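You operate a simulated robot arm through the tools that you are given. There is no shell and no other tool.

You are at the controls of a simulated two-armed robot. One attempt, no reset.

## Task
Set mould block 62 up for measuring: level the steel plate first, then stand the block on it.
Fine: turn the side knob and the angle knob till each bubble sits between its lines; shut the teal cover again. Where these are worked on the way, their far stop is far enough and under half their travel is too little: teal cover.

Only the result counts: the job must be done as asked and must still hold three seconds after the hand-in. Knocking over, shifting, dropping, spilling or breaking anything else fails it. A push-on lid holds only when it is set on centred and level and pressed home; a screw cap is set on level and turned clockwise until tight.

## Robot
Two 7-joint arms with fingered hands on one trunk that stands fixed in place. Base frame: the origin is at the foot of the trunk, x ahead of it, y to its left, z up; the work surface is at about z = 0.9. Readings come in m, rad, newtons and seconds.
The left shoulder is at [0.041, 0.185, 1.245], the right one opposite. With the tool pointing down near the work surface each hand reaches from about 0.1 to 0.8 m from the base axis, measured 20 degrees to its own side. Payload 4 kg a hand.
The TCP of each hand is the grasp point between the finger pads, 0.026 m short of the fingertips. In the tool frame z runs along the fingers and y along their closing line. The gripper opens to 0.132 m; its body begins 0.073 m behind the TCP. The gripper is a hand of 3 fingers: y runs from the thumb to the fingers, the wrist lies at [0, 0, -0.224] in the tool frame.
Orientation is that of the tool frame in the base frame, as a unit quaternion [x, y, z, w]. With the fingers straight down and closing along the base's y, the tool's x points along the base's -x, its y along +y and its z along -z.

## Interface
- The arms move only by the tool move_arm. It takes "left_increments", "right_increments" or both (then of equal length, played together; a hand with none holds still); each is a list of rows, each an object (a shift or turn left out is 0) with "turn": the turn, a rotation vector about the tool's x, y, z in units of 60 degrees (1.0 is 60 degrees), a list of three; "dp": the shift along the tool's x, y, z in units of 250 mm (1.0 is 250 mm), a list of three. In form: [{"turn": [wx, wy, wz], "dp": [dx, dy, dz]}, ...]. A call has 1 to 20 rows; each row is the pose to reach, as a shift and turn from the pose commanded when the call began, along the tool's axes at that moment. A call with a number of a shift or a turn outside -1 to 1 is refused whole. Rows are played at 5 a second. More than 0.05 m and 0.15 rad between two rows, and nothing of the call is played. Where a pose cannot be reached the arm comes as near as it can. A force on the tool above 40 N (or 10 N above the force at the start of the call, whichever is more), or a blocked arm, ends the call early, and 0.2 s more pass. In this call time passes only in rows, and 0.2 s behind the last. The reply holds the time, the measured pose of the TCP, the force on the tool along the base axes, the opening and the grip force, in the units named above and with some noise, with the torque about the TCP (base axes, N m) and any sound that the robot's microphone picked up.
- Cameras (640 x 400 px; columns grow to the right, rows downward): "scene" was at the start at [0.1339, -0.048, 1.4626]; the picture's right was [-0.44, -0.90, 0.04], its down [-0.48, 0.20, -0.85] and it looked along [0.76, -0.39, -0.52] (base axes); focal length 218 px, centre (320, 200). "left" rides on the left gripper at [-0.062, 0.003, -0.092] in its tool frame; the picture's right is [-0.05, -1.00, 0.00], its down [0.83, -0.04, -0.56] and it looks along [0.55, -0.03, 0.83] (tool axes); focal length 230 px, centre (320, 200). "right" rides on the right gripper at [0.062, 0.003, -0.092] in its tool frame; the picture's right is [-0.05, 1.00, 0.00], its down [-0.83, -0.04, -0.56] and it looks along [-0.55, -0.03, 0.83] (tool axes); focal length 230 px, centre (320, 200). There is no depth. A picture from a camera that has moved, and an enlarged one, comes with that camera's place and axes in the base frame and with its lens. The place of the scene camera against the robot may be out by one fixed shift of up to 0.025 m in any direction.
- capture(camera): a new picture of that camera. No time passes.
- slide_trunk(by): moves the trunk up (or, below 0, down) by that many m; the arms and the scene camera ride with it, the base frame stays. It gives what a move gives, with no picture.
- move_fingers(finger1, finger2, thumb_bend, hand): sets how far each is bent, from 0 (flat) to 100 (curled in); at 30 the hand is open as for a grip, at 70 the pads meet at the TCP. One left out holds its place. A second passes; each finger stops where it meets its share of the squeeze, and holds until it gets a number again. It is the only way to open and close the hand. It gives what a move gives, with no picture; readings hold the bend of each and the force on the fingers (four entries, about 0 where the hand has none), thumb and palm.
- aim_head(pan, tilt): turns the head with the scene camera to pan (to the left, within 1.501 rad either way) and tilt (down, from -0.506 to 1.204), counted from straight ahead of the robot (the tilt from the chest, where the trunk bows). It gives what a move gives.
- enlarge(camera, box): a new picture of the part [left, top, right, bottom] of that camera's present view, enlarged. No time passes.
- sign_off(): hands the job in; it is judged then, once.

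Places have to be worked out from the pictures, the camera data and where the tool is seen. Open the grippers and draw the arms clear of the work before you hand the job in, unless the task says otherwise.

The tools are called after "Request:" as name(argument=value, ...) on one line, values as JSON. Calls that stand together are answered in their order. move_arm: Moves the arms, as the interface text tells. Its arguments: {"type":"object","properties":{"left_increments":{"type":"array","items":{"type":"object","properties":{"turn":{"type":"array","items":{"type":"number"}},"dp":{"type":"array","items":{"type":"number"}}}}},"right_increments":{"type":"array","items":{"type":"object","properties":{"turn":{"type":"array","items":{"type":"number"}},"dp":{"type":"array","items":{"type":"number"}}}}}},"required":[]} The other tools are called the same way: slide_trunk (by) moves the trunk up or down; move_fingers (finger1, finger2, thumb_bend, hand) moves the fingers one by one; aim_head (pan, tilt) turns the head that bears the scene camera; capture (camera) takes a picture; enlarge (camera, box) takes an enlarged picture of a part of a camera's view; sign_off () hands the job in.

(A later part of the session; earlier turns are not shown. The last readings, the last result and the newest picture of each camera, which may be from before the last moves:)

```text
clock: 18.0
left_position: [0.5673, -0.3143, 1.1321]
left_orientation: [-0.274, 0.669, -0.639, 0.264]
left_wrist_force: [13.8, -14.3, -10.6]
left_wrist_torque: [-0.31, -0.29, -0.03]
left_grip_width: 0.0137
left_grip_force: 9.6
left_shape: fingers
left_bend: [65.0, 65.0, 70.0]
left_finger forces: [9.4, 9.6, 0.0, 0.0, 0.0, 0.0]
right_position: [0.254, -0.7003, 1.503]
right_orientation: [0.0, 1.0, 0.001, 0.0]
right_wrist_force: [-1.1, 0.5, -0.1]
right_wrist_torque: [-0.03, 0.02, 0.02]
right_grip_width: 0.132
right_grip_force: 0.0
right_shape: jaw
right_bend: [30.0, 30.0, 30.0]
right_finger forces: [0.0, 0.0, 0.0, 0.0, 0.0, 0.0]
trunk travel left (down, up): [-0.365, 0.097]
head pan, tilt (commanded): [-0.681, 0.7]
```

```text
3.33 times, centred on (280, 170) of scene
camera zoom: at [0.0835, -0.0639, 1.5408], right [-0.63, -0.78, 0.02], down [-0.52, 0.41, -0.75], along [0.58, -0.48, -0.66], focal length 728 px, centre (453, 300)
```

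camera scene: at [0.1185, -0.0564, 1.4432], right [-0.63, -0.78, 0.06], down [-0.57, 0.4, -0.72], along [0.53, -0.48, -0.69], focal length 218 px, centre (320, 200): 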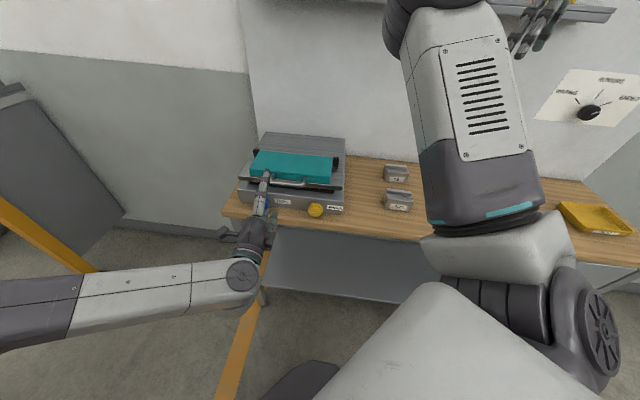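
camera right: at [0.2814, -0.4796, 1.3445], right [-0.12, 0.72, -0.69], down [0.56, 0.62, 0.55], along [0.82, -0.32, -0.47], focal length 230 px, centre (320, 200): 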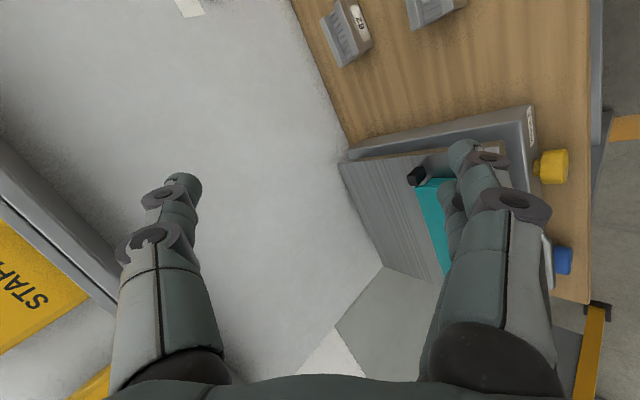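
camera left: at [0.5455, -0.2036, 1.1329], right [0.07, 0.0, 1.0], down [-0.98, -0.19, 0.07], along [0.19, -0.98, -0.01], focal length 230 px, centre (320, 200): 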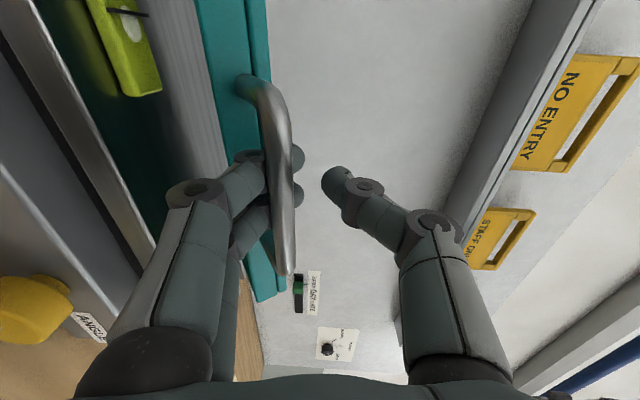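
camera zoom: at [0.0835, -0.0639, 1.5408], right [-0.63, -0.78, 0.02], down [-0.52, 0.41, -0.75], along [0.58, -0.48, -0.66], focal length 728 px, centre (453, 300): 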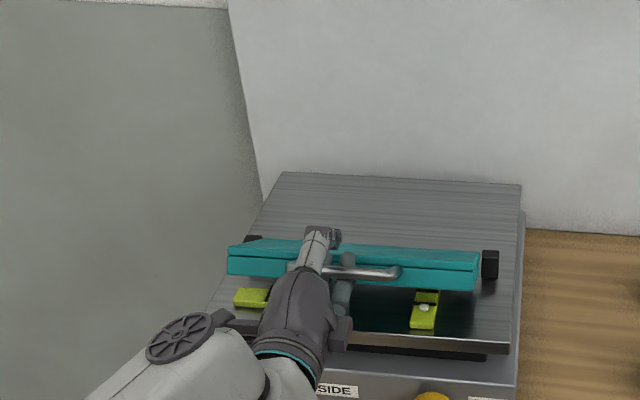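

The fingers now hook the bar through the loop (about 31° open), with force building because the bar pulls forward. I move forward 15 mm to relieve it and see whether the cover holds itself.

Request:
move_arm(left_increments=[{"dp": [0, 0, 0.03]}, {"dp": [0, 0, 0.06]}])

Request:
capture(camera="left")

```text
clock: 18.6
left_position: [0.5718, -0.3244, 1.1369]
left_orientation: [-0.273, 0.667, -0.641, 0.264]
left_wrist_force: [0.1, 0.1, -0.1]
left_wrist_torque: [0.01, -0.01, -0.02]
left_grip_width: 0.0064
left_grip_force: 0.1
left_shape: fingers
left_bend: [70.0, 70.0, 70.0]
left_finger forces: [0.2, 0.0, 0.1, 0.1, 0.0, 0.0]
right_position: [0.2488, -0.6983, 1.5046]
right_orientation: [0.0, 1.0, 0.0, 0.0]
right_wrist_force: [-0.3, 0.1, 0.3]
right_wrist_torque: [0.02, 0.01, 0.01]
right_grip_width: 0.1319
right_grip_force: 0.0
right_shape: jaw
right_bend: [30.0, 30.0, 30.0]
right_finger forces: [0.0, 0.1, 0.0, 0.0, 0.0, 0.0]
trunk travel left (down, up): [-0.365, 0.097]
head pan, tilt (commanded): [-0.681, 0.7]
```

```text
taken
camera left: at [0.5512, -0.2133, 1.1358], right [0.06, 0.01, 1.0], down [-0.98, -0.19, 0.06], along [0.19, -0.98, 0.0], focal length 230 px, centre (320, 200)
```

left: 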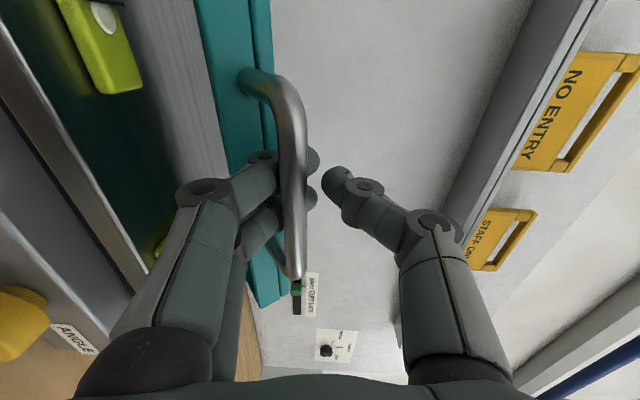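

The force is zero, so the cover holds itself by friction at about 38°. I open the hand, back out of the loop, and will re-enter with closed fingertips under the cover to push it further.

Request:
move_fingers(hand="left", finger1=35, finger2=35, thumb_bend=40)

Request:
move_arm(left_increments=[{"dp": [0, 0, -0.1]}, {"dp": [0, 0, -0.2]}, {"dp": [0, 0, -0.3]}, {"dp": [0, 0, -0.4]}])

Request:
capture(camera="left")

Request:
enlarge(camera="scene", box=[220, 110, 340, 230])

```text
clock: 19.6
left_position: [0.5696, -0.3216, 1.1365]
left_orientation: [-0.272, 0.666, -0.642, 0.264]
left_wrist_force: [-8.2, 7.3, 9.3]
left_wrist_torque: [-0.26, -0.05, -0.13]
left_grip_width: 0.0811
left_grip_force: 18.0
left_shape: fingers
left_bend: [66.0, 66.0, 40.0]
left_finger forces: [18.2, 17.6, 0.0, 0.1, 0.0, 0.1]
right_position: [0.247, -0.6981, 1.5059]
right_orientation: [0.0, 1.0, -0.002, 0.001]
right_wrist_force: [-0.2, -0.1, 0.1]
right_wrist_torque: [-0.01, 0.0, -0.02]
right_grip_width: 0.1321
right_grip_force: 0.1
right_shape: jaw
right_bend: [30.0, 30.0, 30.0]
right_finger forces: [0.0, 0.0, 0.1, 0.1, 0.0, 0.1]
trunk travel left (down, up): [-0.365, 0.097]
head pan, tilt (commanded): [-0.681, 0.7]
```

```text
clock: 20.6
left_position: [0.5028, -0.2501, 1.1401]
left_orientation: [-0.274, 0.667, -0.64, 0.264]
left_wrist_force: [0.9, 0.2, -1.1]
left_wrist_torque: [0.0, 0.03, -0.01]
left_grip_width: 0.11
left_grip_force: 0.1
left_shape: fingers
left_bend: [35.0, 35.0, 40.0]
left_finger forces: [0.0, 0.1, 0.0, 0.0, 0.0, 0.0]
right_position: [0.2499, -0.6988, 1.5046]
right_orientation: [0.0, 1.0, -0.001, 0.001]
right_wrist_force: [-0.7, -0.8, -1.0]
right_wrist_torque: [-0.02, -0.03, -0.03]
right_grip_width: 0.1319
right_grip_force: 0.1
right_shape: jaw
right_bend: [30.0, 30.0, 30.0]
right_finger forces: [0.0, 0.0, 0.0, 0.0, 0.0, 0.0]
trunk travel left (down, up): [-0.365, 0.097]
head pan, tilt (commanded): [-0.681, 0.7]
```

```text
taken
camera left: at [0.4818, -0.1397, 1.1404], right [0.06, 0.01, 1.0], down [-0.98, -0.19, 0.06], along [0.19, -0.98, 0.0], focal length 230 px, centre (320, 200)
```

left: 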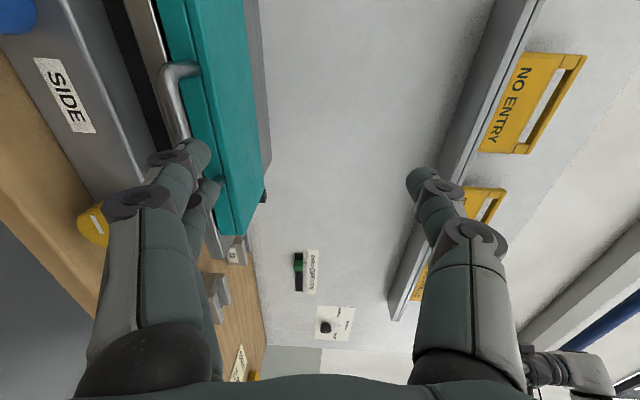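

```text
3.33 times, centred on (280, 170) of scene
camera zoom: at [0.0796, -0.0605, 1.541], right [-0.63, -0.78, 0.02], down [-0.52, 0.41, -0.75], along [0.58, -0.48, -0.66], focal length 728 px, centre (453, 300)
```

zoom: 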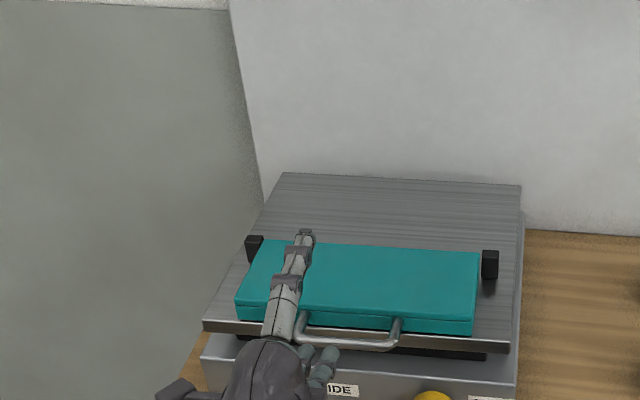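

Opening the fingers pushed the cover back down shut – no harm, forces are back to zero. I will try again with the thumb and fingers closed into a bundle so that nothing hooks into the loop: close, then lower the hand in front of the bar to z≈1.005.

Request:
move_fingers(hand="left", finger1=70, finger2=70, thumb_bend=70)

Request:
move_arm(left_increments=[{"dp": [0.003, 0.108, 0], "turn": [0.008, 0, 0]}, {"dp": [0.006, 0.216, -0.01], "turn": [0.015, 0, 0]}, {"dp": [0.009, 0.324, -0.02], "turn": [0.023, 0, 0]}, {"dp": [0.012, 0.432, -0.02], "turn": [0.03, 0, 0]}, {"dp": [0.015, 0.54, -0.02], "turn": [0.038, 0, 0]}])

Request:
capture(camera="left")

Request:
enlarge(camera="scene", box=[220, 130, 340, 250])

```text
clock: 21.6
left_position: [0.5036, -0.2504, 1.1401]
left_orientation: [-0.273, 0.667, -0.641, 0.264]
left_wrist_force: [0.5, 0.5, 0.5]
left_wrist_torque: [0.0, -0.03, 0.02]
left_grip_width: 0.0066
left_grip_force: 0.1
left_shape: fingers
left_bend: [70.0, 70.0, 70.0]
left_finger forces: [0.1, 0.0, 0.0, 0.1, 0.0, 0.0]
right_position: [0.2499, -0.699, 1.5048]
right_orientation: [0.0, 1.0, -0.001, 0.001]
right_wrist_force: [0.6, -0.2, 0.1]
right_wrist_torque: [-0.04, -0.02, 0.02]
right_grip_width: 0.132
right_grip_force: 0.0
right_shape: jaw
right_bend: [30.0, 30.0, 30.0]
right_finger forces: [0.1, 0.0, 0.1, 0.0, 0.0, 0.1]
trunk travel left (down, up): [-0.365, 0.097]
head pan, tilt (commanded): [-0.681, 0.7]
```

```text
clock: 22.8
left_position: [0.494, -0.2462, 1.0057]
left_orientation: [-0.268, 0.654, -0.653, 0.27]
left_wrist_force: [0.0, -0.3, 0.8]
left_wrist_torque: [0.0, 0.0, 0.0]
left_grip_width: 0.0061
left_grip_force: 0.1
left_shape: fingers
left_bend: [70.0, 70.0, 70.0]
left_finger forces: [0.1, 0.0, 0.1, 0.1, 0.1, 0.0]
right_position: [0.2501, -0.6991, 1.505]
right_orientation: [0.0, 1.0, 0.0, 0.001]
right_wrist_force: [-0.3, 0.4, 0.6]
right_wrist_torque: [-0.03, 0.0, -0.01]
right_grip_width: 0.1318
right_grip_force: 0.0
right_shape: jaw
right_bend: [30.0, 30.0, 30.0]
right_finger forces: [0.0, 0.0, 0.0, 0.1, 0.0, 0.0]
trunk travel left (down, up): [-0.365, 0.097]
head pan, tilt (commanded): [-0.681, 0.7]
```

```text
taken
camera left: at [0.4723, -0.1364, 1.0016], right [0.03, 0.03, 1.0], down [-0.98, -0.19, 0.04], along [0.19, -0.98, 0.03], focal length 230 px, centre (320, 200)
```

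left: 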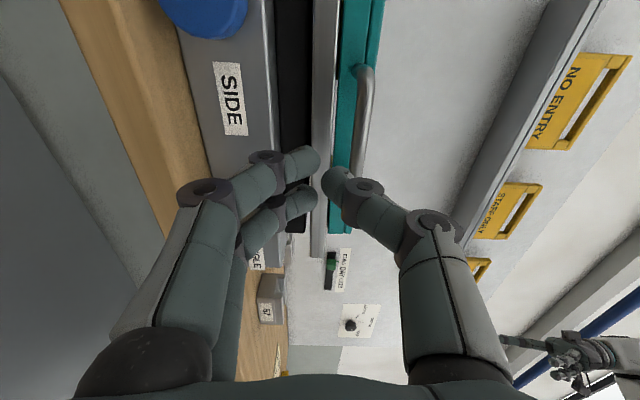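

```text
3.33 times, centred on (280, 190) of scene
camera zoom: at [0.079, -0.0616, 1.541], right [-0.63, -0.78, 0.02], down [-0.52, 0.41, -0.75], along [0.58, -0.48, -0.66], focal length 728 px, centre (453, 233)
```

zoom: 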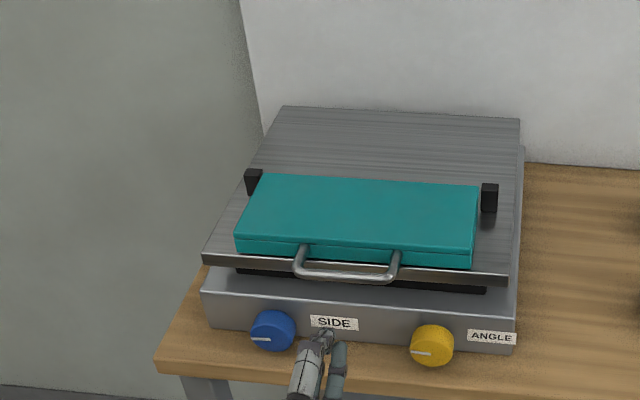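

The cover is shut and the bundle sits below and in front of the bar. I slide it under the bar, tips just past it.

Request:
move_arm(left_increments=[{"dp": [0, 0.031, 0.06]}, {"dp": [0, 0.031, 0.12]}, {"dp": [0, 0.031, 0.18]}, {"dp": [0, 0.031, 0.234]}])

Request:
capture(camera="left")

```text
clock: 23.8
left_position: [0.534, -0.2883, 0.9969]
left_orientation: [-0.269, 0.655, -0.652, 0.27]
left_wrist_force: [-0.2, -0.4, 0.1]
left_wrist_torque: [-0.01, 0.01, 0.0]
left_grip_width: 0.0058
left_grip_force: 0.1
left_shape: fingers
left_bend: [70.0, 70.0, 70.0]
left_finger forces: [0.0, 0.0, 0.0, 0.0, 0.0, 0.1]
right_position: [0.2499, -0.6998, 1.5041]
right_orientation: [0.0, 1.0, 0.0, 0.001]
right_wrist_force: [0.3, 1.4, 0.4]
right_wrist_torque: [0.0, -0.01, 0.0]
right_grip_width: 0.1319
right_grip_force: 0.0
right_shape: jaw
right_bend: [30.0, 30.0, 30.0]
right_finger forces: [0.1, 0.1, 0.0, 0.0, 0.1, 0.1]
trunk travel left (down, up): [-0.365, 0.097]
head pan, tilt (commanded): [-0.681, 0.7]
```

```text
taken
camera left: at [0.5139, -0.179, 0.9928], right [0.04, 0.03, 1.0], down [-0.98, -0.19, 0.04], along [0.19, -0.98, 0.03], focal length 230 px, centre (320, 200)
```

left: 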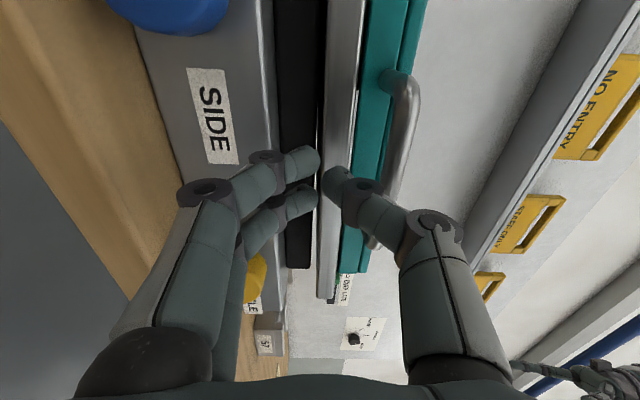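

The bundle is under the bar without contact. I now lift it along the arc to about 35°.

Request:
move_arm(left_increments=[{"dp": [0, -0.032, 0]}, {"dp": [0, -0.085, 0.002]}, {"dp": [0, -0.137, 0.009]}, {"dp": [0, -0.189, 0.02]}, {"dp": [0, -0.239, 0.036]}, {"dp": [0, -0.288, 0.056]}, {"dp": [0, -0.334, 0.081]}, {"dp": [0, -0.379, 0.109]}])

Request:
capture(camera="left")

Request:
enlarge(camera="scene", box=[220, 130, 340, 250])

```text
clock: 25.6
left_position: [0.553, -0.3065, 1.0907]
left_orientation: [-0.269, 0.654, -0.653, 0.269]
left_wrist_force: [0.0, 0.1, -0.1]
left_wrist_torque: [0.01, 0.05, 0.0]
left_grip_width: 0.0051
left_grip_force: 0.5
left_shape: fingers
left_bend: [70.0, 70.0, 70.0]
left_finger forces: [0.0, 0.0, 0.1, 0.1, 0.5, 0.1]
right_position: [0.2507, -0.6985, 1.5044]
right_orientation: [0.0, 1.0, 0.0, 0.0]
right_wrist_force: [0.5, 0.1, 0.5]
right_wrist_torque: [-0.02, 0.01, 0.02]
right_grip_width: 0.132
right_grip_force: 0.0
right_shape: jaw
right_bend: [30.0, 30.0, 30.0]
right_finger forces: [0.0, 0.1, 0.0, 0.0, 0.1, 0.1]
trunk travel left (down, up): [-0.365, 0.097]
head pan, tilt (commanded): [-0.681, 0.7]
```

```text
taken
camera left: at [0.5328, -0.1972, 1.0872], right [0.04, 0.03, 1.0], down [-0.98, -0.19, 0.04], along [0.19, -0.98, 0.03], focal length 230 px, centre (320, 200)
```

left: 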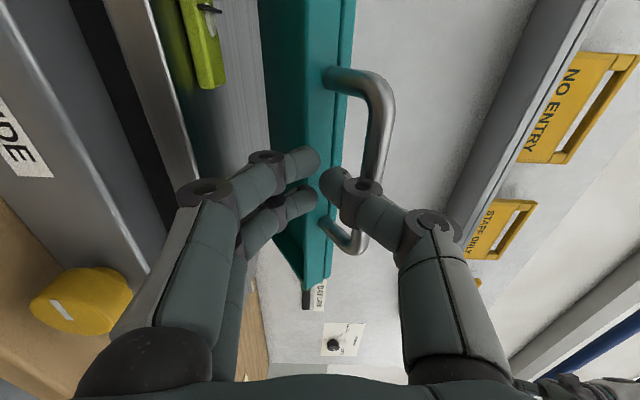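

```text
3.33 times, centred on (280, 190) of scene
camera zoom: at [0.0797, -0.0616, 1.541], right [-0.63, -0.78, 0.02], down [-0.52, 0.41, -0.75], along [0.58, -0.48, -0.66], focal length 728 px, centre (453, 233)
```

zoom: 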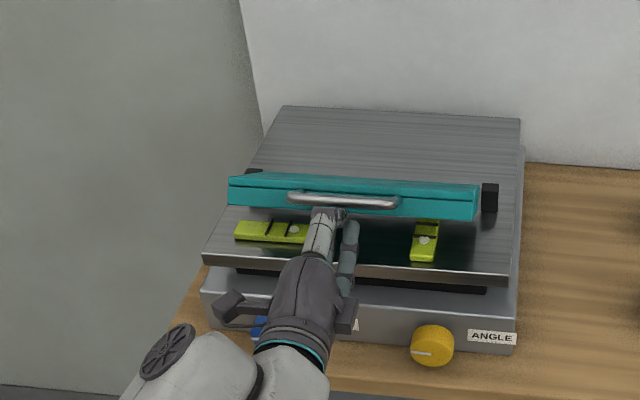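

The cover stands at about 35° with the vials visible. I now push forward under it with the fingertips, following the underside to roughly 60°.

Request:
move_arm(left_increments=[{"dp": [0, -0.004, 0.044]}, {"dp": [0, -0.008, 0.088]}, {"dp": [0, -0.012, 0.128]}, {"dp": [0, -0.03, 0.148]}, {"dp": [0, -0.059, 0.172]}, {"dp": [0, -0.087, 0.197]}])

Request:
capture(camera="left")

Request:
enlarge(camera="scene", box=[220, 130, 340, 250])

```text
clock: 27.0
left_position: [0.5869, -0.3407, 1.1142]
left_orientation: [0.268, -0.653, 0.655, -0.269]
left_wrist_force: [-6.2, 9.2, 9.9]
left_wrist_torque: [-0.23, -0.21, 0.09]
left_grip_width: 0.0122
left_grip_force: 7.6
left_shape: fingers
left_bend: [70.0, 70.0, 69.0]
left_finger forces: [0.1, 0.0, 0.0, 0.0, 13.8, 0.0]
right_position: [0.2463, -0.6965, 1.5067]
right_orientation: [0.0, 1.0, -0.001, 0.002]
right_wrist_force: [-0.9, 0.9, 0.2]
right_wrist_torque: [0.0, -0.02, -0.02]
right_grip_width: 0.1318
right_grip_force: 0.1
right_shape: jaw
right_bend: [30.0, 30.0, 30.0]
right_finger forces: [0.0, 0.0, 0.1, 0.1, 0.1, 0.0]
trunk travel left (down, up): [-0.365, 0.097]
head pan, tilt (commanded): [-0.681, 0.7]
```

```text
taken
camera left: at [0.5667, -0.2309, 1.1104], right [0.03, 0.04, 1.0], down [-0.98, -0.19, 0.04], along [0.19, -0.98, 0.03], focal length 230 px, centre (320, 200)
```

left: 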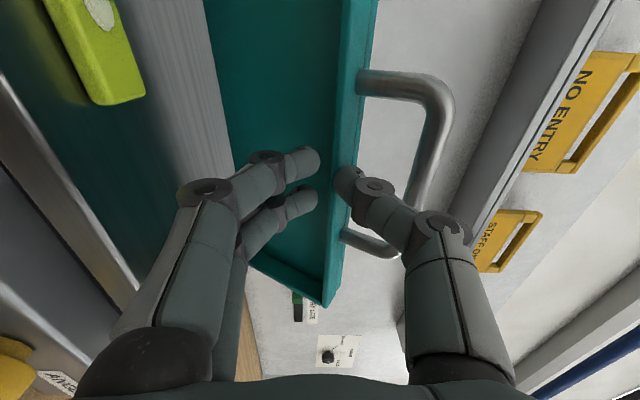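

```text
3.33 times, centred on (280, 190) of scene
camera zoom: at [0.0773, -0.0589, 1.5412], right [-0.63, -0.78, 0.02], down [-0.52, 0.4, -0.75], along [0.58, -0.48, -0.66], focal length 728 px, centre (453, 233)
```

zoom: 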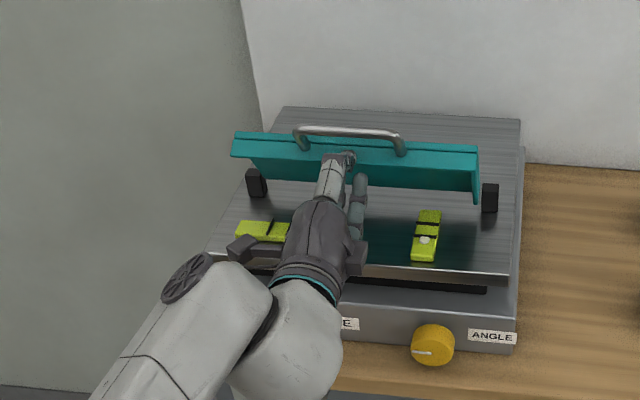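

The cover is now around 58° open, thumb pressing its front lip. I push on mainly forward, to roughly 85°.

Request:
move_arm(left_increments=[{"dp": [0, -0.008, 0.05]}, {"dp": [0, -0.016, 0.1]}, {"dp": [0, -0.02, 0.15]}, {"dp": [0, -0.024, 0.2]}])

Request:
capture(camera="left")

Request:
enlarge(camera="scene", box=[220, 130, 340, 250])

```text
clock: 28.2
left_position: [0.6435, -0.3483, 1.0961]
left_orientation: [-0.276, 0.661, -0.637, 0.284]
left_wrist_force: [-0.4, 0.5, -0.3]
left_wrist_torque: [0.01, 0.01, 0.03]
left_grip_width: 0.0062
left_grip_force: 0.1
left_shape: fingers
left_bend: [70.0, 70.0, 70.0]
left_finger forces: [0.1, 0.0, 0.0, 0.0, 0.0, 0.1]
right_position: [0.2492, -0.6978, 1.5042]
right_orientation: [0.001, 1.0, -0.001, 0.001]
right_wrist_force: [0.0, 0.5, 0.2]
right_wrist_torque: [-0.03, 0.03, 0.0]
right_grip_width: 0.1319
right_grip_force: 0.0
right_shape: jaw
right_bend: [30.0, 30.0, 30.0]
right_finger forces: [0.0, 0.1, 0.0, 0.1, 0.0, 0.0]
trunk travel left (down, up): [-0.365, 0.097]
head pan, tilt (commanded): [-0.681, 0.7]
stopped in row 4 (left hand): the arm was blocked; the commanded pose is now the measured one
```

```text
taken
camera left: at [0.6199, -0.24, 1.096], right [0.04, 0.0, 1.0], down [-0.97, -0.22, 0.04], along [0.22, -0.97, -0.01], focal length 230 px, centre (320, 200)
```

left: 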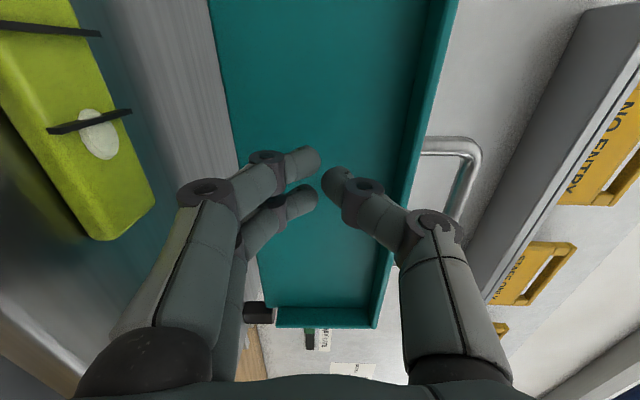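

```text
3.33 times, centred on (280, 190) of scene
camera zoom: at [0.0796, -0.0602, 1.541], right [-0.63, -0.78, 0.02], down [-0.52, 0.41, -0.75], along [0.58, -0.48, -0.66], focal length 728 px, centre (453, 233)
```

zoom: 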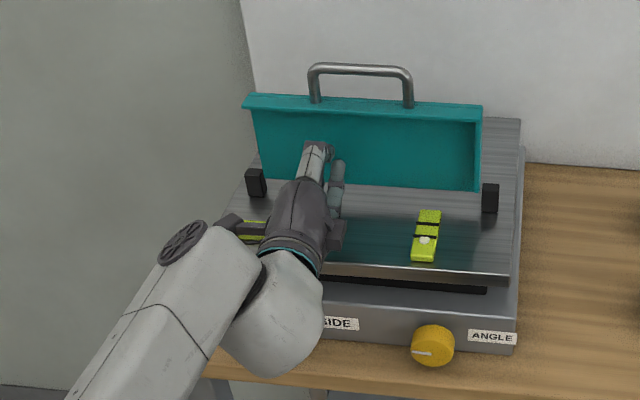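

The cover now stands at roughly 85°, and the arm stopped without any force. I withdraw the hand straight back.

Request:
move_arm(left_increments=[{"dp": [0, -0.02, -0.14]}, {"dp": [0, -0.02, -0.28]}, {"dp": [0, -0.02, -0.42]}, {"dp": [0, -0.02, -0.56]}, {"dp": [0, -0.02, -0.72]}])

Request:
capture(camera="scene")

Request:
enlarge(camera="scene", box=[220, 130, 340, 250])

```text
clock: 29.4
left_position: [0.511, -0.2268, 1.1074]
left_orientation: [-0.274, 0.661, -0.639, 0.282]
left_wrist_force: [1.3, 0.0, -0.4]
left_wrist_torque: [0.02, 0.02, 0.02]
left_grip_width: 0.0058
left_grip_force: 0.1
left_shape: fingers
left_bend: [70.0, 70.0, 70.0]
left_finger forces: [0.1, 0.1, 0.0, 0.0, 0.0, 0.0]
right_position: [0.2482, -0.6968, 1.5052]
right_orientation: [0.0, 1.0, -0.001, 0.001]
right_wrist_force: [-0.1, -0.1, 1.0]
right_wrist_torque: [-0.03, -0.02, 0.01]
right_grip_width: 0.1318
right_grip_force: 0.1
right_shape: jaw
right_bend: [30.0, 30.0, 30.0]
right_finger forces: [0.1, 0.0, 0.1, 0.0, 0.1, 0.0]
trunk travel left (down, up): [-0.365, 0.097]
head pan, tilt (commanded): [-0.681, 0.7]
```

```text
taken
camera scene: at [0.0786, -0.0594, 1.5411], right [-0.63, -0.78, 0.02], down [-0.52, 0.4, -0.75], along [0.58, -0.48, -0.66], focal length 218 px, centre (320, 200)
```

scene: 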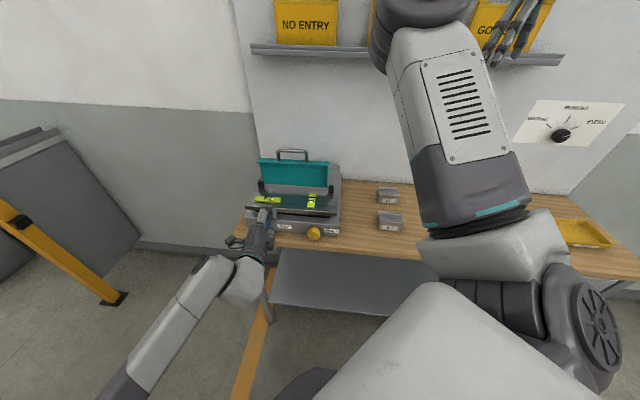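

```text
3.33 times, centred on (280, 190) of scene
camera zoom: at [0.0786, -0.0594, 1.5411], right [-0.63, -0.78, 0.02], down [-0.52, 0.4, -0.75], along [0.58, -0.48, -0.66], focal length 728 px, centre (453, 233)
```

zoom: 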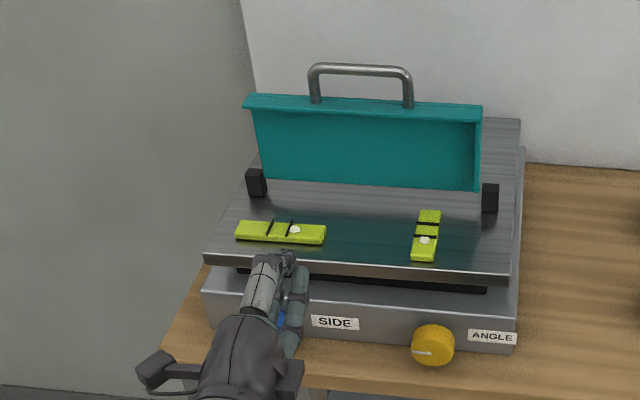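

Both vials are visible. I enlarge them to read the bubbles.

Request:
enlarge(camera="scene", box=[250, 185, 290, 210])

Request:
enlarge(camera="scene", box=[295, 185, 335, 210])

Request:
enlarge(camera="scene", box=[230, 205, 350, 265])

Request:
capture(camera="left")

```text
16.00 times, centred on (270, 198) of scene
camera zoom: at [0.0786, -0.0594, 1.5411], right [-0.63, -0.78, 0.02], down [-0.52, 0.4, -0.75], along [0.58, -0.48, -0.66], focal length 3497 px, centre (1120, 240)
```

zoom: 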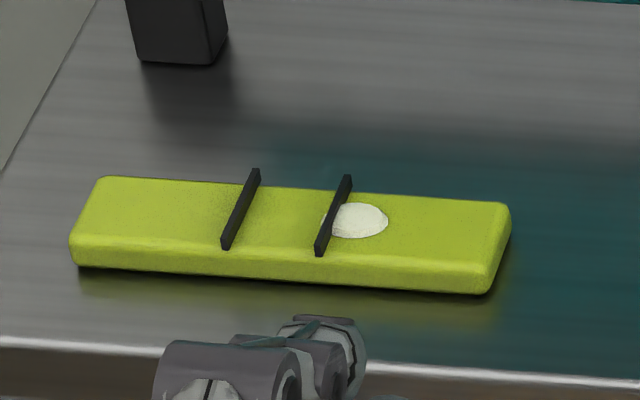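

```text
16.00 times, centred on (315, 198) of scene
camera zoom: at [0.0786, -0.0594, 1.5411], right [-0.63, -0.78, 0.02], down [-0.52, 0.4, -0.75], along [0.58, -0.48, -0.66], focal length 3497 px, centre (400, 240)
```

zoom: 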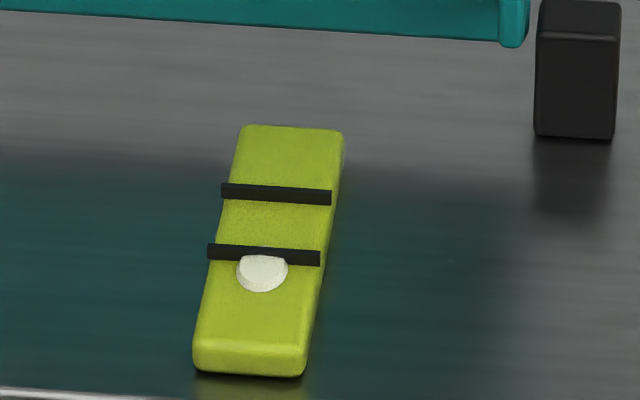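

```text
5.33 times, centred on (290, 235) of scene
camera zoom: at [0.0786, -0.0594, 1.5411], right [-0.63, -0.78, 0.02], down [-0.52, 0.4, -0.75], along [0.58, -0.48, -0.66], focal length 1166 px, centre (480, 13)
```

zoom: 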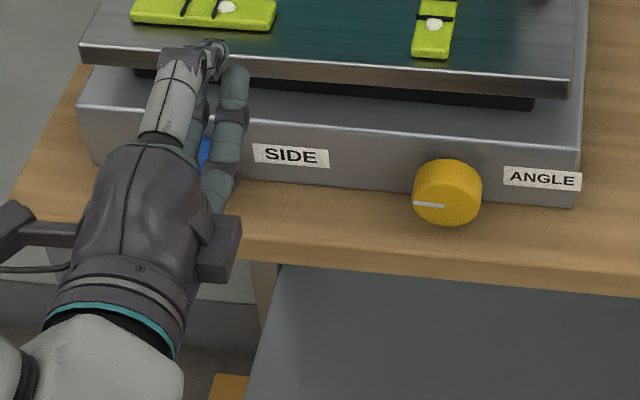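

```text
taken
camera left: at [0.487, -0.1168, 1.1069], right [0.04, 0.0, 1.0], down [-0.97, -0.22, 0.04], along [0.22, -0.98, 0.0], focal length 230 px, centre (320, 200)
```

left: 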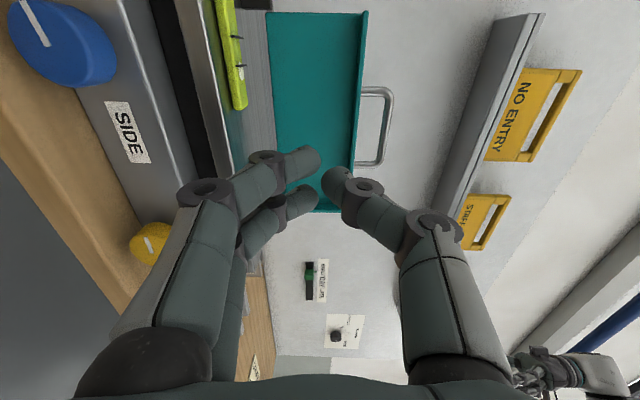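

SIDE bubble sits right of its right line, ANGLE bubble in front of its front line; each must move about 0.7 of the line gap. For the knobs I roll the left hand about its axis so it closes horizontally, first 60°, backing off slightly.

Request:
move_arm(left_increments=[{"dp": [0, 0, -0.02], "turn": [0, 0, 0.125]}, {"dp": [0, 0, -0.04], "turn": [0, 0, 0.25]}, {"dp": [0, 0, -0.06], "turn": [0, 0, 0.375]}, {"dp": [0, 0, -0.08], "turn": [0, 0, 0.5]}, {"dp": [0, 0, -0.1], "turn": [0, 0, 0.625]}, {"dp": [0, 0, -0.12], "turn": [0, 0, 0.75]}, {"dp": [0, 0, -0.14], "turn": [0, 0, 0.875]}, {"dp": [0, 0, -0.16], "turn": [0, 0, 1.0]}])

Request:
capture(camera="scene")

Request:
capture(camera="left")

```text
clock: 31.2
left_position: [0.4808, -0.2006, 1.1066]
left_orientation: [0.094, 0.71, -0.412, 0.564]
left_wrist_force: [-0.7, 0.0, 0.2]
left_wrist_torque: [-0.02, 0.01, -0.02]
left_grip_width: 0.0057
left_grip_force: 0.0
left_shape: fingers
left_bend: [70.0, 70.0, 70.0]
left_finger forces: [0.0, 0.0, 0.0, 0.0, 0.0, 0.0]
right_position: [0.2486, -0.6995, 1.504]
right_orientation: [0.0, 1.0, -0.001, 0.0]
right_wrist_force: [0.0, 0.3, -0.5]
right_wrist_torque: [0.01, 0.01, -0.01]
right_grip_width: 0.1319
right_grip_force: 0.0
right_shape: jaw
right_bend: [30.0, 30.0, 30.0]
right_finger forces: [0.0, 0.0, 0.0, 0.0, 0.1, 0.1]
trunk travel left (down, up): [-0.365, 0.097]
head pan, tilt (commanded): [-0.681, 0.7]
```

```text
taken
camera scene: at [0.0794, -0.0611, 1.541], right [-0.63, -0.78, 0.02], down [-0.52, 0.41, -0.75], along [0.58, -0.48, -0.66], focal length 218 px, centre (320, 200)
```

scene: 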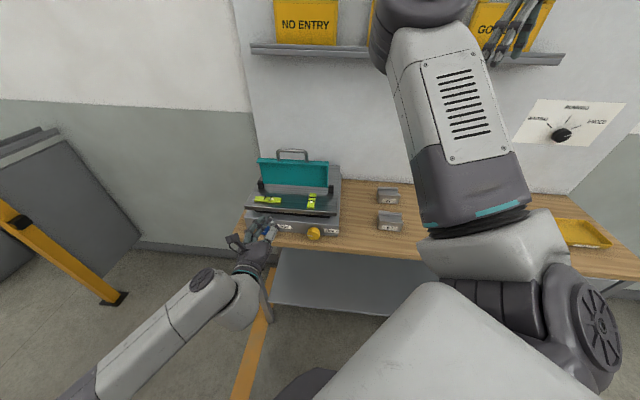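

```text
taken
camera left: at [0.4383, -0.1134, 1.1611], right [-0.58, -0.63, 0.52], down [-0.71, 0.08, -0.69], along [0.39, -0.78, -0.49], focal length 230 px, centre (320, 200)
```

left: 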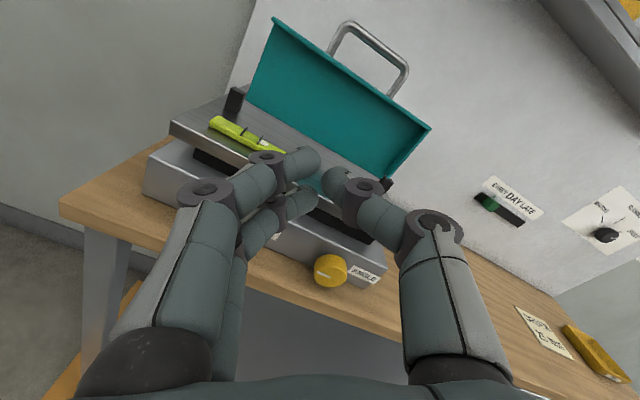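

The roll works and the camera now looks over the hand to the vials. I finish the roll and move in front of the blue SIDE knob, still 10 cm short of it.

Request:
move_arm(left_increments=[{"dp": [0.082, 0.092, 0.018], "turn": [0, 0, 0.1]}, {"dp": [0.165, 0.184, 0.037], "turn": [0, 0, 0.2]}, {"dp": [0.247, 0.276, 0.055], "turn": [0, 0, 0.3]}, {"dp": [0.33, 0.368, 0.074], "turn": [0, 0, 0.4]}, {"dp": [0.412, 0.46, 0.092], "turn": [0, 0, 0.5]}])

Request:
move_fingers(hand="left", finger1=46, finger2=46, thumb_bend=46)

Request:
capture(camera="left")

Request:
enlarge(camera="scene", box=[220, 180, 340, 300])

```text
clock: 32.4
left_position: [0.5307, -0.1755, 0.9612]
left_orientation: [0.275, 0.661, -0.251, 0.651]
left_wrist_force: [-0.2, -0.4, -0.7]
left_wrist_torque: [-0.03, -0.01, -0.03]
left_grip_width: 0.0058
left_grip_force: 0.1
left_shape: fingers
left_bend: [70.0, 70.0, 70.0]
left_finger forces: [0.0, 0.0, 0.1, 0.1, 0.0, 0.0]
right_position: [0.2492, -0.6996, 1.504]
right_orientation: [0.0, 1.0, 0.0, 0.0]
right_wrist_force: [-0.1, 0.5, -0.3]
right_wrist_torque: [-0.01, -0.01, 0.0]
right_grip_width: 0.1318
right_grip_force: 0.1
right_shape: jaw
right_bend: [30.0, 30.0, 30.0]
right_finger forces: [0.0, 0.0, 0.0, 0.0, 0.0, 0.0]
trunk travel left (down, up): [-0.365, 0.097]
head pan, tilt (commanded): [-0.681, 0.7]
```

```text
clock: 33.4
left_position: [0.5323, -0.1755, 0.9609]
left_orientation: [0.274, 0.662, -0.251, 0.651]
left_wrist_force: [0.6, 0.5, -0.2]
left_wrist_torque: [0.0, -0.01, -0.02]
left_grip_width: 0.0807
left_grip_force: 0.1
left_shape: fingers
left_bend: [46.0, 46.0, 46.0]
left_finger forces: [0.0, 0.0, 0.0, 0.0, 0.0, 0.1]
right_position: [0.2496, -0.699, 1.5039]
right_orientation: [0.0, 1.0, 0.001, 0.001]
right_wrist_force: [0.5, -0.2, 0.4]
right_wrist_torque: [0.02, -0.01, -0.01]
right_grip_width: 0.1318
right_grip_force: 0.0
right_shape: jaw
right_bend: [30.0, 30.0, 30.0]
right_finger forces: [0.1, 0.0, 0.1, 0.0, 0.0, 0.0]
trunk travel left (down, up): [-0.365, 0.097]
head pan, tilt (commanded): [-0.681, 0.7]
```

```text
taken
camera left: at [0.4677, -0.1109, 1.0245], right [-0.69, -0.72, 0.03], down [-0.43, 0.38, -0.82], along [0.58, -0.58, -0.58], focal length 230 px, centre (320, 200)
```

left: 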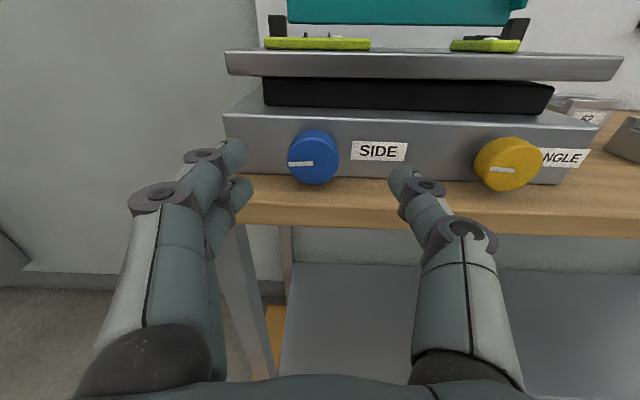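

```text
3.33 times, centred on (280, 240) of scene
camera zoom: at [0.0796, -0.0613, 1.541], right [-0.63, -0.78, 0.02], down [-0.52, 0.41, -0.75], along [0.58, -0.48, -0.66], focal length 728 px, centre (453, 67)
```

zoom: 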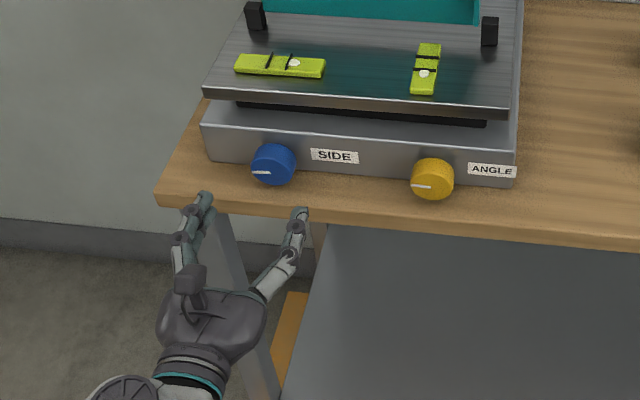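

The view is clear: blue knob centre ≈ (s 0.263, z 0.934), radius ≈22 mm, base face at n≈0.623, bench edge n≈0.576. I align with the knob height and move halfway in, to re-measure.

Request:
move_arm(left_increments=[{"dp": [0.032, 0.012, 0.061], "turn": [0.008, -0.008, 0]}, {"dp": [0.064, 0.024, 0.121], "turn": [0.016, -0.017, 0]}, {"dp": [0.096, 0.036, 0.182], "turn": [0.0238, -0.0255, 0]}])

Request:
capture(camera="left")

```text
clock: 34.2
left_position: [0.5708, -0.2017, 0.9366]
left_orientation: [0.28, 0.65, -0.263, 0.656]
left_wrist_force: [0.0, -0.1, 1.1]
left_wrist_torque: [0.0, -0.01, -0.04]
left_grip_width: 0.0806
left_grip_force: 0.0
left_shape: fingers
left_bend: [46.0, 46.0, 46.0]
left_finger forces: [0.0, 0.1, 0.1, 0.0, 0.0, 0.0]
right_position: [0.2489, -0.6989, 1.5034]
right_orientation: [0.0, 1.0, 0.0, 0.001]
right_wrist_force: [-0.2, 0.2, -0.1]
right_wrist_torque: [-0.02, -0.03, 0.0]
right_grip_width: 0.1317
right_grip_force: 0.1
right_shape: jaw
right_bend: [30.0, 30.0, 30.0]
right_finger forces: [0.0, 0.1, 0.0, 0.1, 0.1, 0.1]
trunk travel left (down, up): [-0.365, 0.097]
head pan, tilt (commanded): [-0.681, 0.7]
```

```text
taken
camera left: at [0.5076, -0.1337, 0.9966], right [-0.71, -0.71, 0.03], down [-0.41, 0.38, -0.83], along [0.58, -0.6, -0.56], focal length 230 px, centre (320, 200)
```

left: 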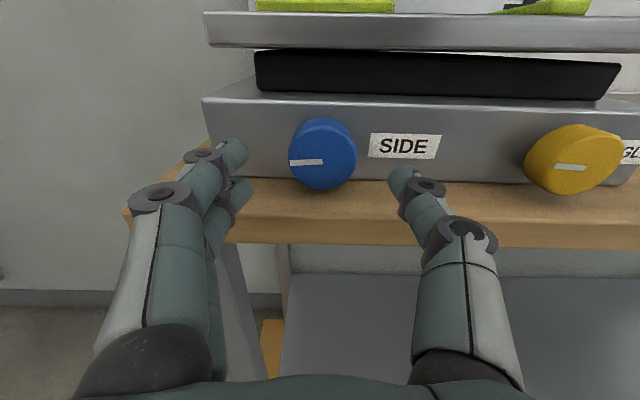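

I zoom in to locate the knob precisely.

Request:
enlarge(camera="left", box=[220, 80, 420, 220])

```text
2.86 times, centred on (320, 150) of left
camera zoom: at [0.5076, -0.1337, 0.9966], right [-0.71, -0.71, 0.03], down [-0.41, 0.38, -0.83], along [0.58, -0.6, -0.56], focal length 657 px, centre (320, 343)
```

zoom: 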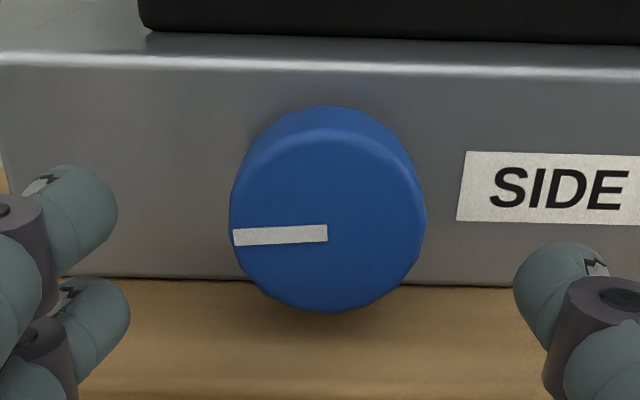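

Triangulated: knob face centre n=0.603, s=0.261, z=0.931, radius ≈24 mm. I advance so the finger pads flank it.

Request:
move_arm(left_increments=[{"dp": [0.018, 0, 0.07]}, {"dp": [0.018, 0, 0.14]}, {"dp": [0.018, 0, 0.203]}])

Request:
capture(camera="left")

```text
clock: 35.0
left_position: [0.6076, -0.2361, 0.9314]
left_orientation: [0.28, 0.649, -0.264, 0.656]
left_wrist_force: [0.1, -0.2, 0.1]
left_wrist_torque: [0.0, 0.0, 0.03]
left_grip_width: 0.0808
left_grip_force: 0.1
left_shape: fingers
left_bend: [46.0, 46.0, 46.0]
left_finger forces: [0.0, 0.0, 0.0, 0.0, 0.0, 0.0]
right_position: [0.2509, -0.6998, 1.5041]
right_orientation: [-0.001, 1.0, 0.0, 0.0]
right_wrist_force: [-0.4, 0.1, 0.6]
right_wrist_torque: [-0.05, 0.01, 0.03]
right_grip_width: 0.132
right_grip_force: 0.0
right_shape: jaw
right_bend: [30.0, 30.0, 30.0]
right_finger forces: [0.0, 0.1, 0.0, 0.0, 0.0, 0.0]
trunk travel left (down, up): [-0.365, 0.097]
head pan, tilt (commanded): [-0.681, 0.7]
```

```text
taken
camera left: at [0.5436, -0.1694, 0.9912], right [-0.71, -0.71, 0.03], down [-0.41, 0.38, -0.83], along [0.58, -0.6, -0.56], focal length 230 px, centre (320, 200)
```

left: 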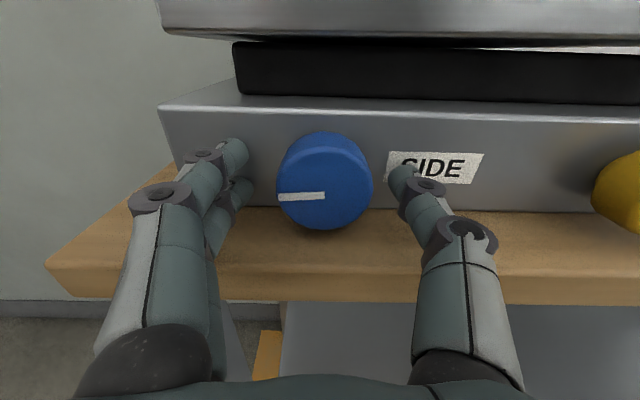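

Knob is centred between the digits. I close on it.

Request:
move_fingers(hand="left", finger1=70, finger2=70, thumb_bend=70)

Request:
capture(camera="left")

```text
clock: 36.0
left_position: [0.6073, -0.2372, 0.9301]
left_orientation: [0.279, 0.65, -0.263, 0.656]
left_wrist_force: [0.6, -2.9, -0.9]
left_wrist_torque: [0.03, 0.05, -0.04]
left_grip_width: 0.043
left_grip_force: 17.0
left_shape: fingers
left_bend: [59.0, 60.0, 62.0]
left_finger forces: [8.6, 7.3, 0.1, 0.1, 17.5, 0.1]
right_position: [0.2504, -0.6998, 1.5028]
right_orientation: [0.0, 1.0, 0.0, 0.0]
right_wrist_force: [-0.2, 1.2, -0.2]
right_wrist_torque: [-0.01, -0.01, 0.0]
right_grip_width: 0.1319
right_grip_force: 0.0
right_shape: jaw
right_bend: [30.0, 30.0, 30.0]
right_finger forces: [0.0, 0.1, 0.1, 0.0, 0.0, 0.0]
trunk travel left (down, up): [-0.365, 0.097]
head pan, tilt (commanded): [-0.681, 0.7]
```

```text
taken
camera left: at [0.5432, -0.1701, 0.9914], right [-0.71, -0.71, 0.03], down [-0.41, 0.38, -0.83], along [0.58, -0.6, -0.56], focal length 230 px, centre (320, 200)
```

left: 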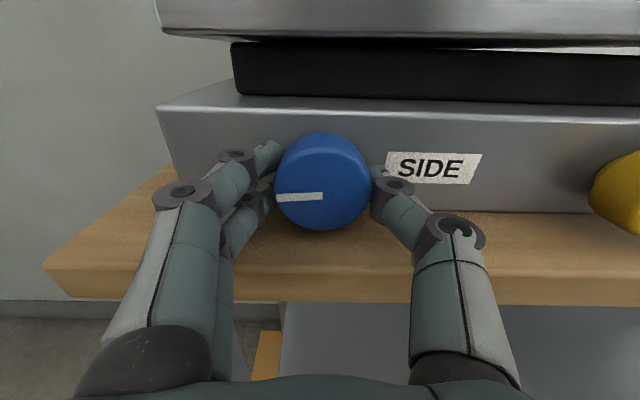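

Firm grip (17 N). I roll the hand 20° clockwise (fingers up) and check the knob and bubble.

Request:
move_arm(left_increments=[{"turn": [0, 0, 0.083]}, {"turn": [0, 0, 0.167]}, {"turn": [0, 0, 0.25]}, {"turn": [0, 0, 0.333]}])

Request:
capture(camera="left")

Request:
enlarge(camera="scene", box=[250, 185, 290, 210])

Request:
enlarge(camera="scene", box=[295, 185, 335, 210])

```text
clock: 37.0
left_position: [0.6064, -0.2373, 0.9307]
left_orientation: [0.387, 0.592, -0.145, 0.692]
left_wrist_force: [2.6, -1.8, 0.0]
left_wrist_torque: [-0.03, 0.03, 0.04]
left_grip_width: 0.0427
left_grip_force: 16.8
left_shape: fingers
left_bend: [59.0, 61.0, 62.0]
left_finger forces: [9.2, 8.2, 0.1, 0.1, 16.6, 0.0]
right_position: [0.25, -0.6996, 1.5041]
right_orientation: [0.0, 1.0, -0.001, 0.0]
right_wrist_force: [-0.2, 0.3, 0.4]
right_wrist_torque: [0.01, 0.02, 0.02]
right_grip_width: 0.132
right_grip_force: 0.0
right_shape: jaw
right_bend: [30.0, 30.0, 30.0]
right_finger forces: [0.0, 0.0, 0.1, 0.1, 0.0, 0.0]
trunk travel left (down, up): [-0.365, 0.097]
head pan, tilt (commanded): [-0.681, 0.7]
```

```text
taken
camera left: at [0.5286, -0.1846, 0.9886], right [-0.67, -0.67, -0.32], down [-0.21, 0.58, -0.79], along [0.71, -0.46, -0.53], focal length 230 px, centre (320, 200)
```

left: 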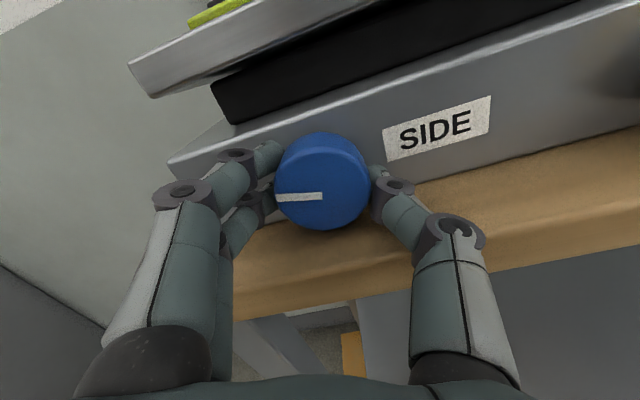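

```text
16.00 times, centred on (270, 198) of scene
camera zoom: at [0.08, -0.0619, 1.541], right [-0.63, -0.78, 0.02], down [-0.52, 0.41, -0.75], along [0.58, -0.48, -0.66], focal length 3497 px, centre (1120, 240)
```

zoom: 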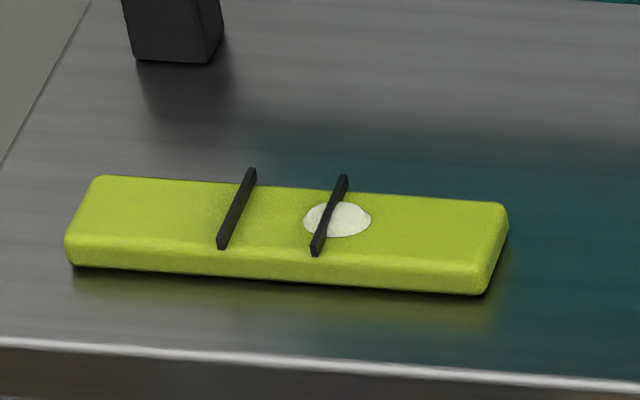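

```text
16.00 times, centred on (315, 198) of scene
camera zoom: at [0.08, -0.0619, 1.541], right [-0.63, -0.78, 0.02], down [-0.52, 0.41, -0.75], along [0.58, -0.48, -0.66], focal length 3497 px, centre (400, 240)
```

zoom: 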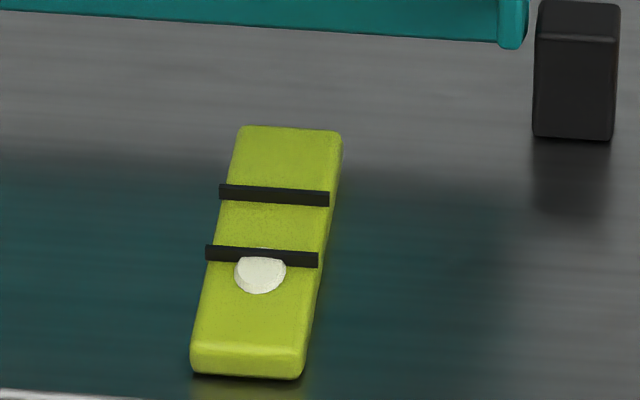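

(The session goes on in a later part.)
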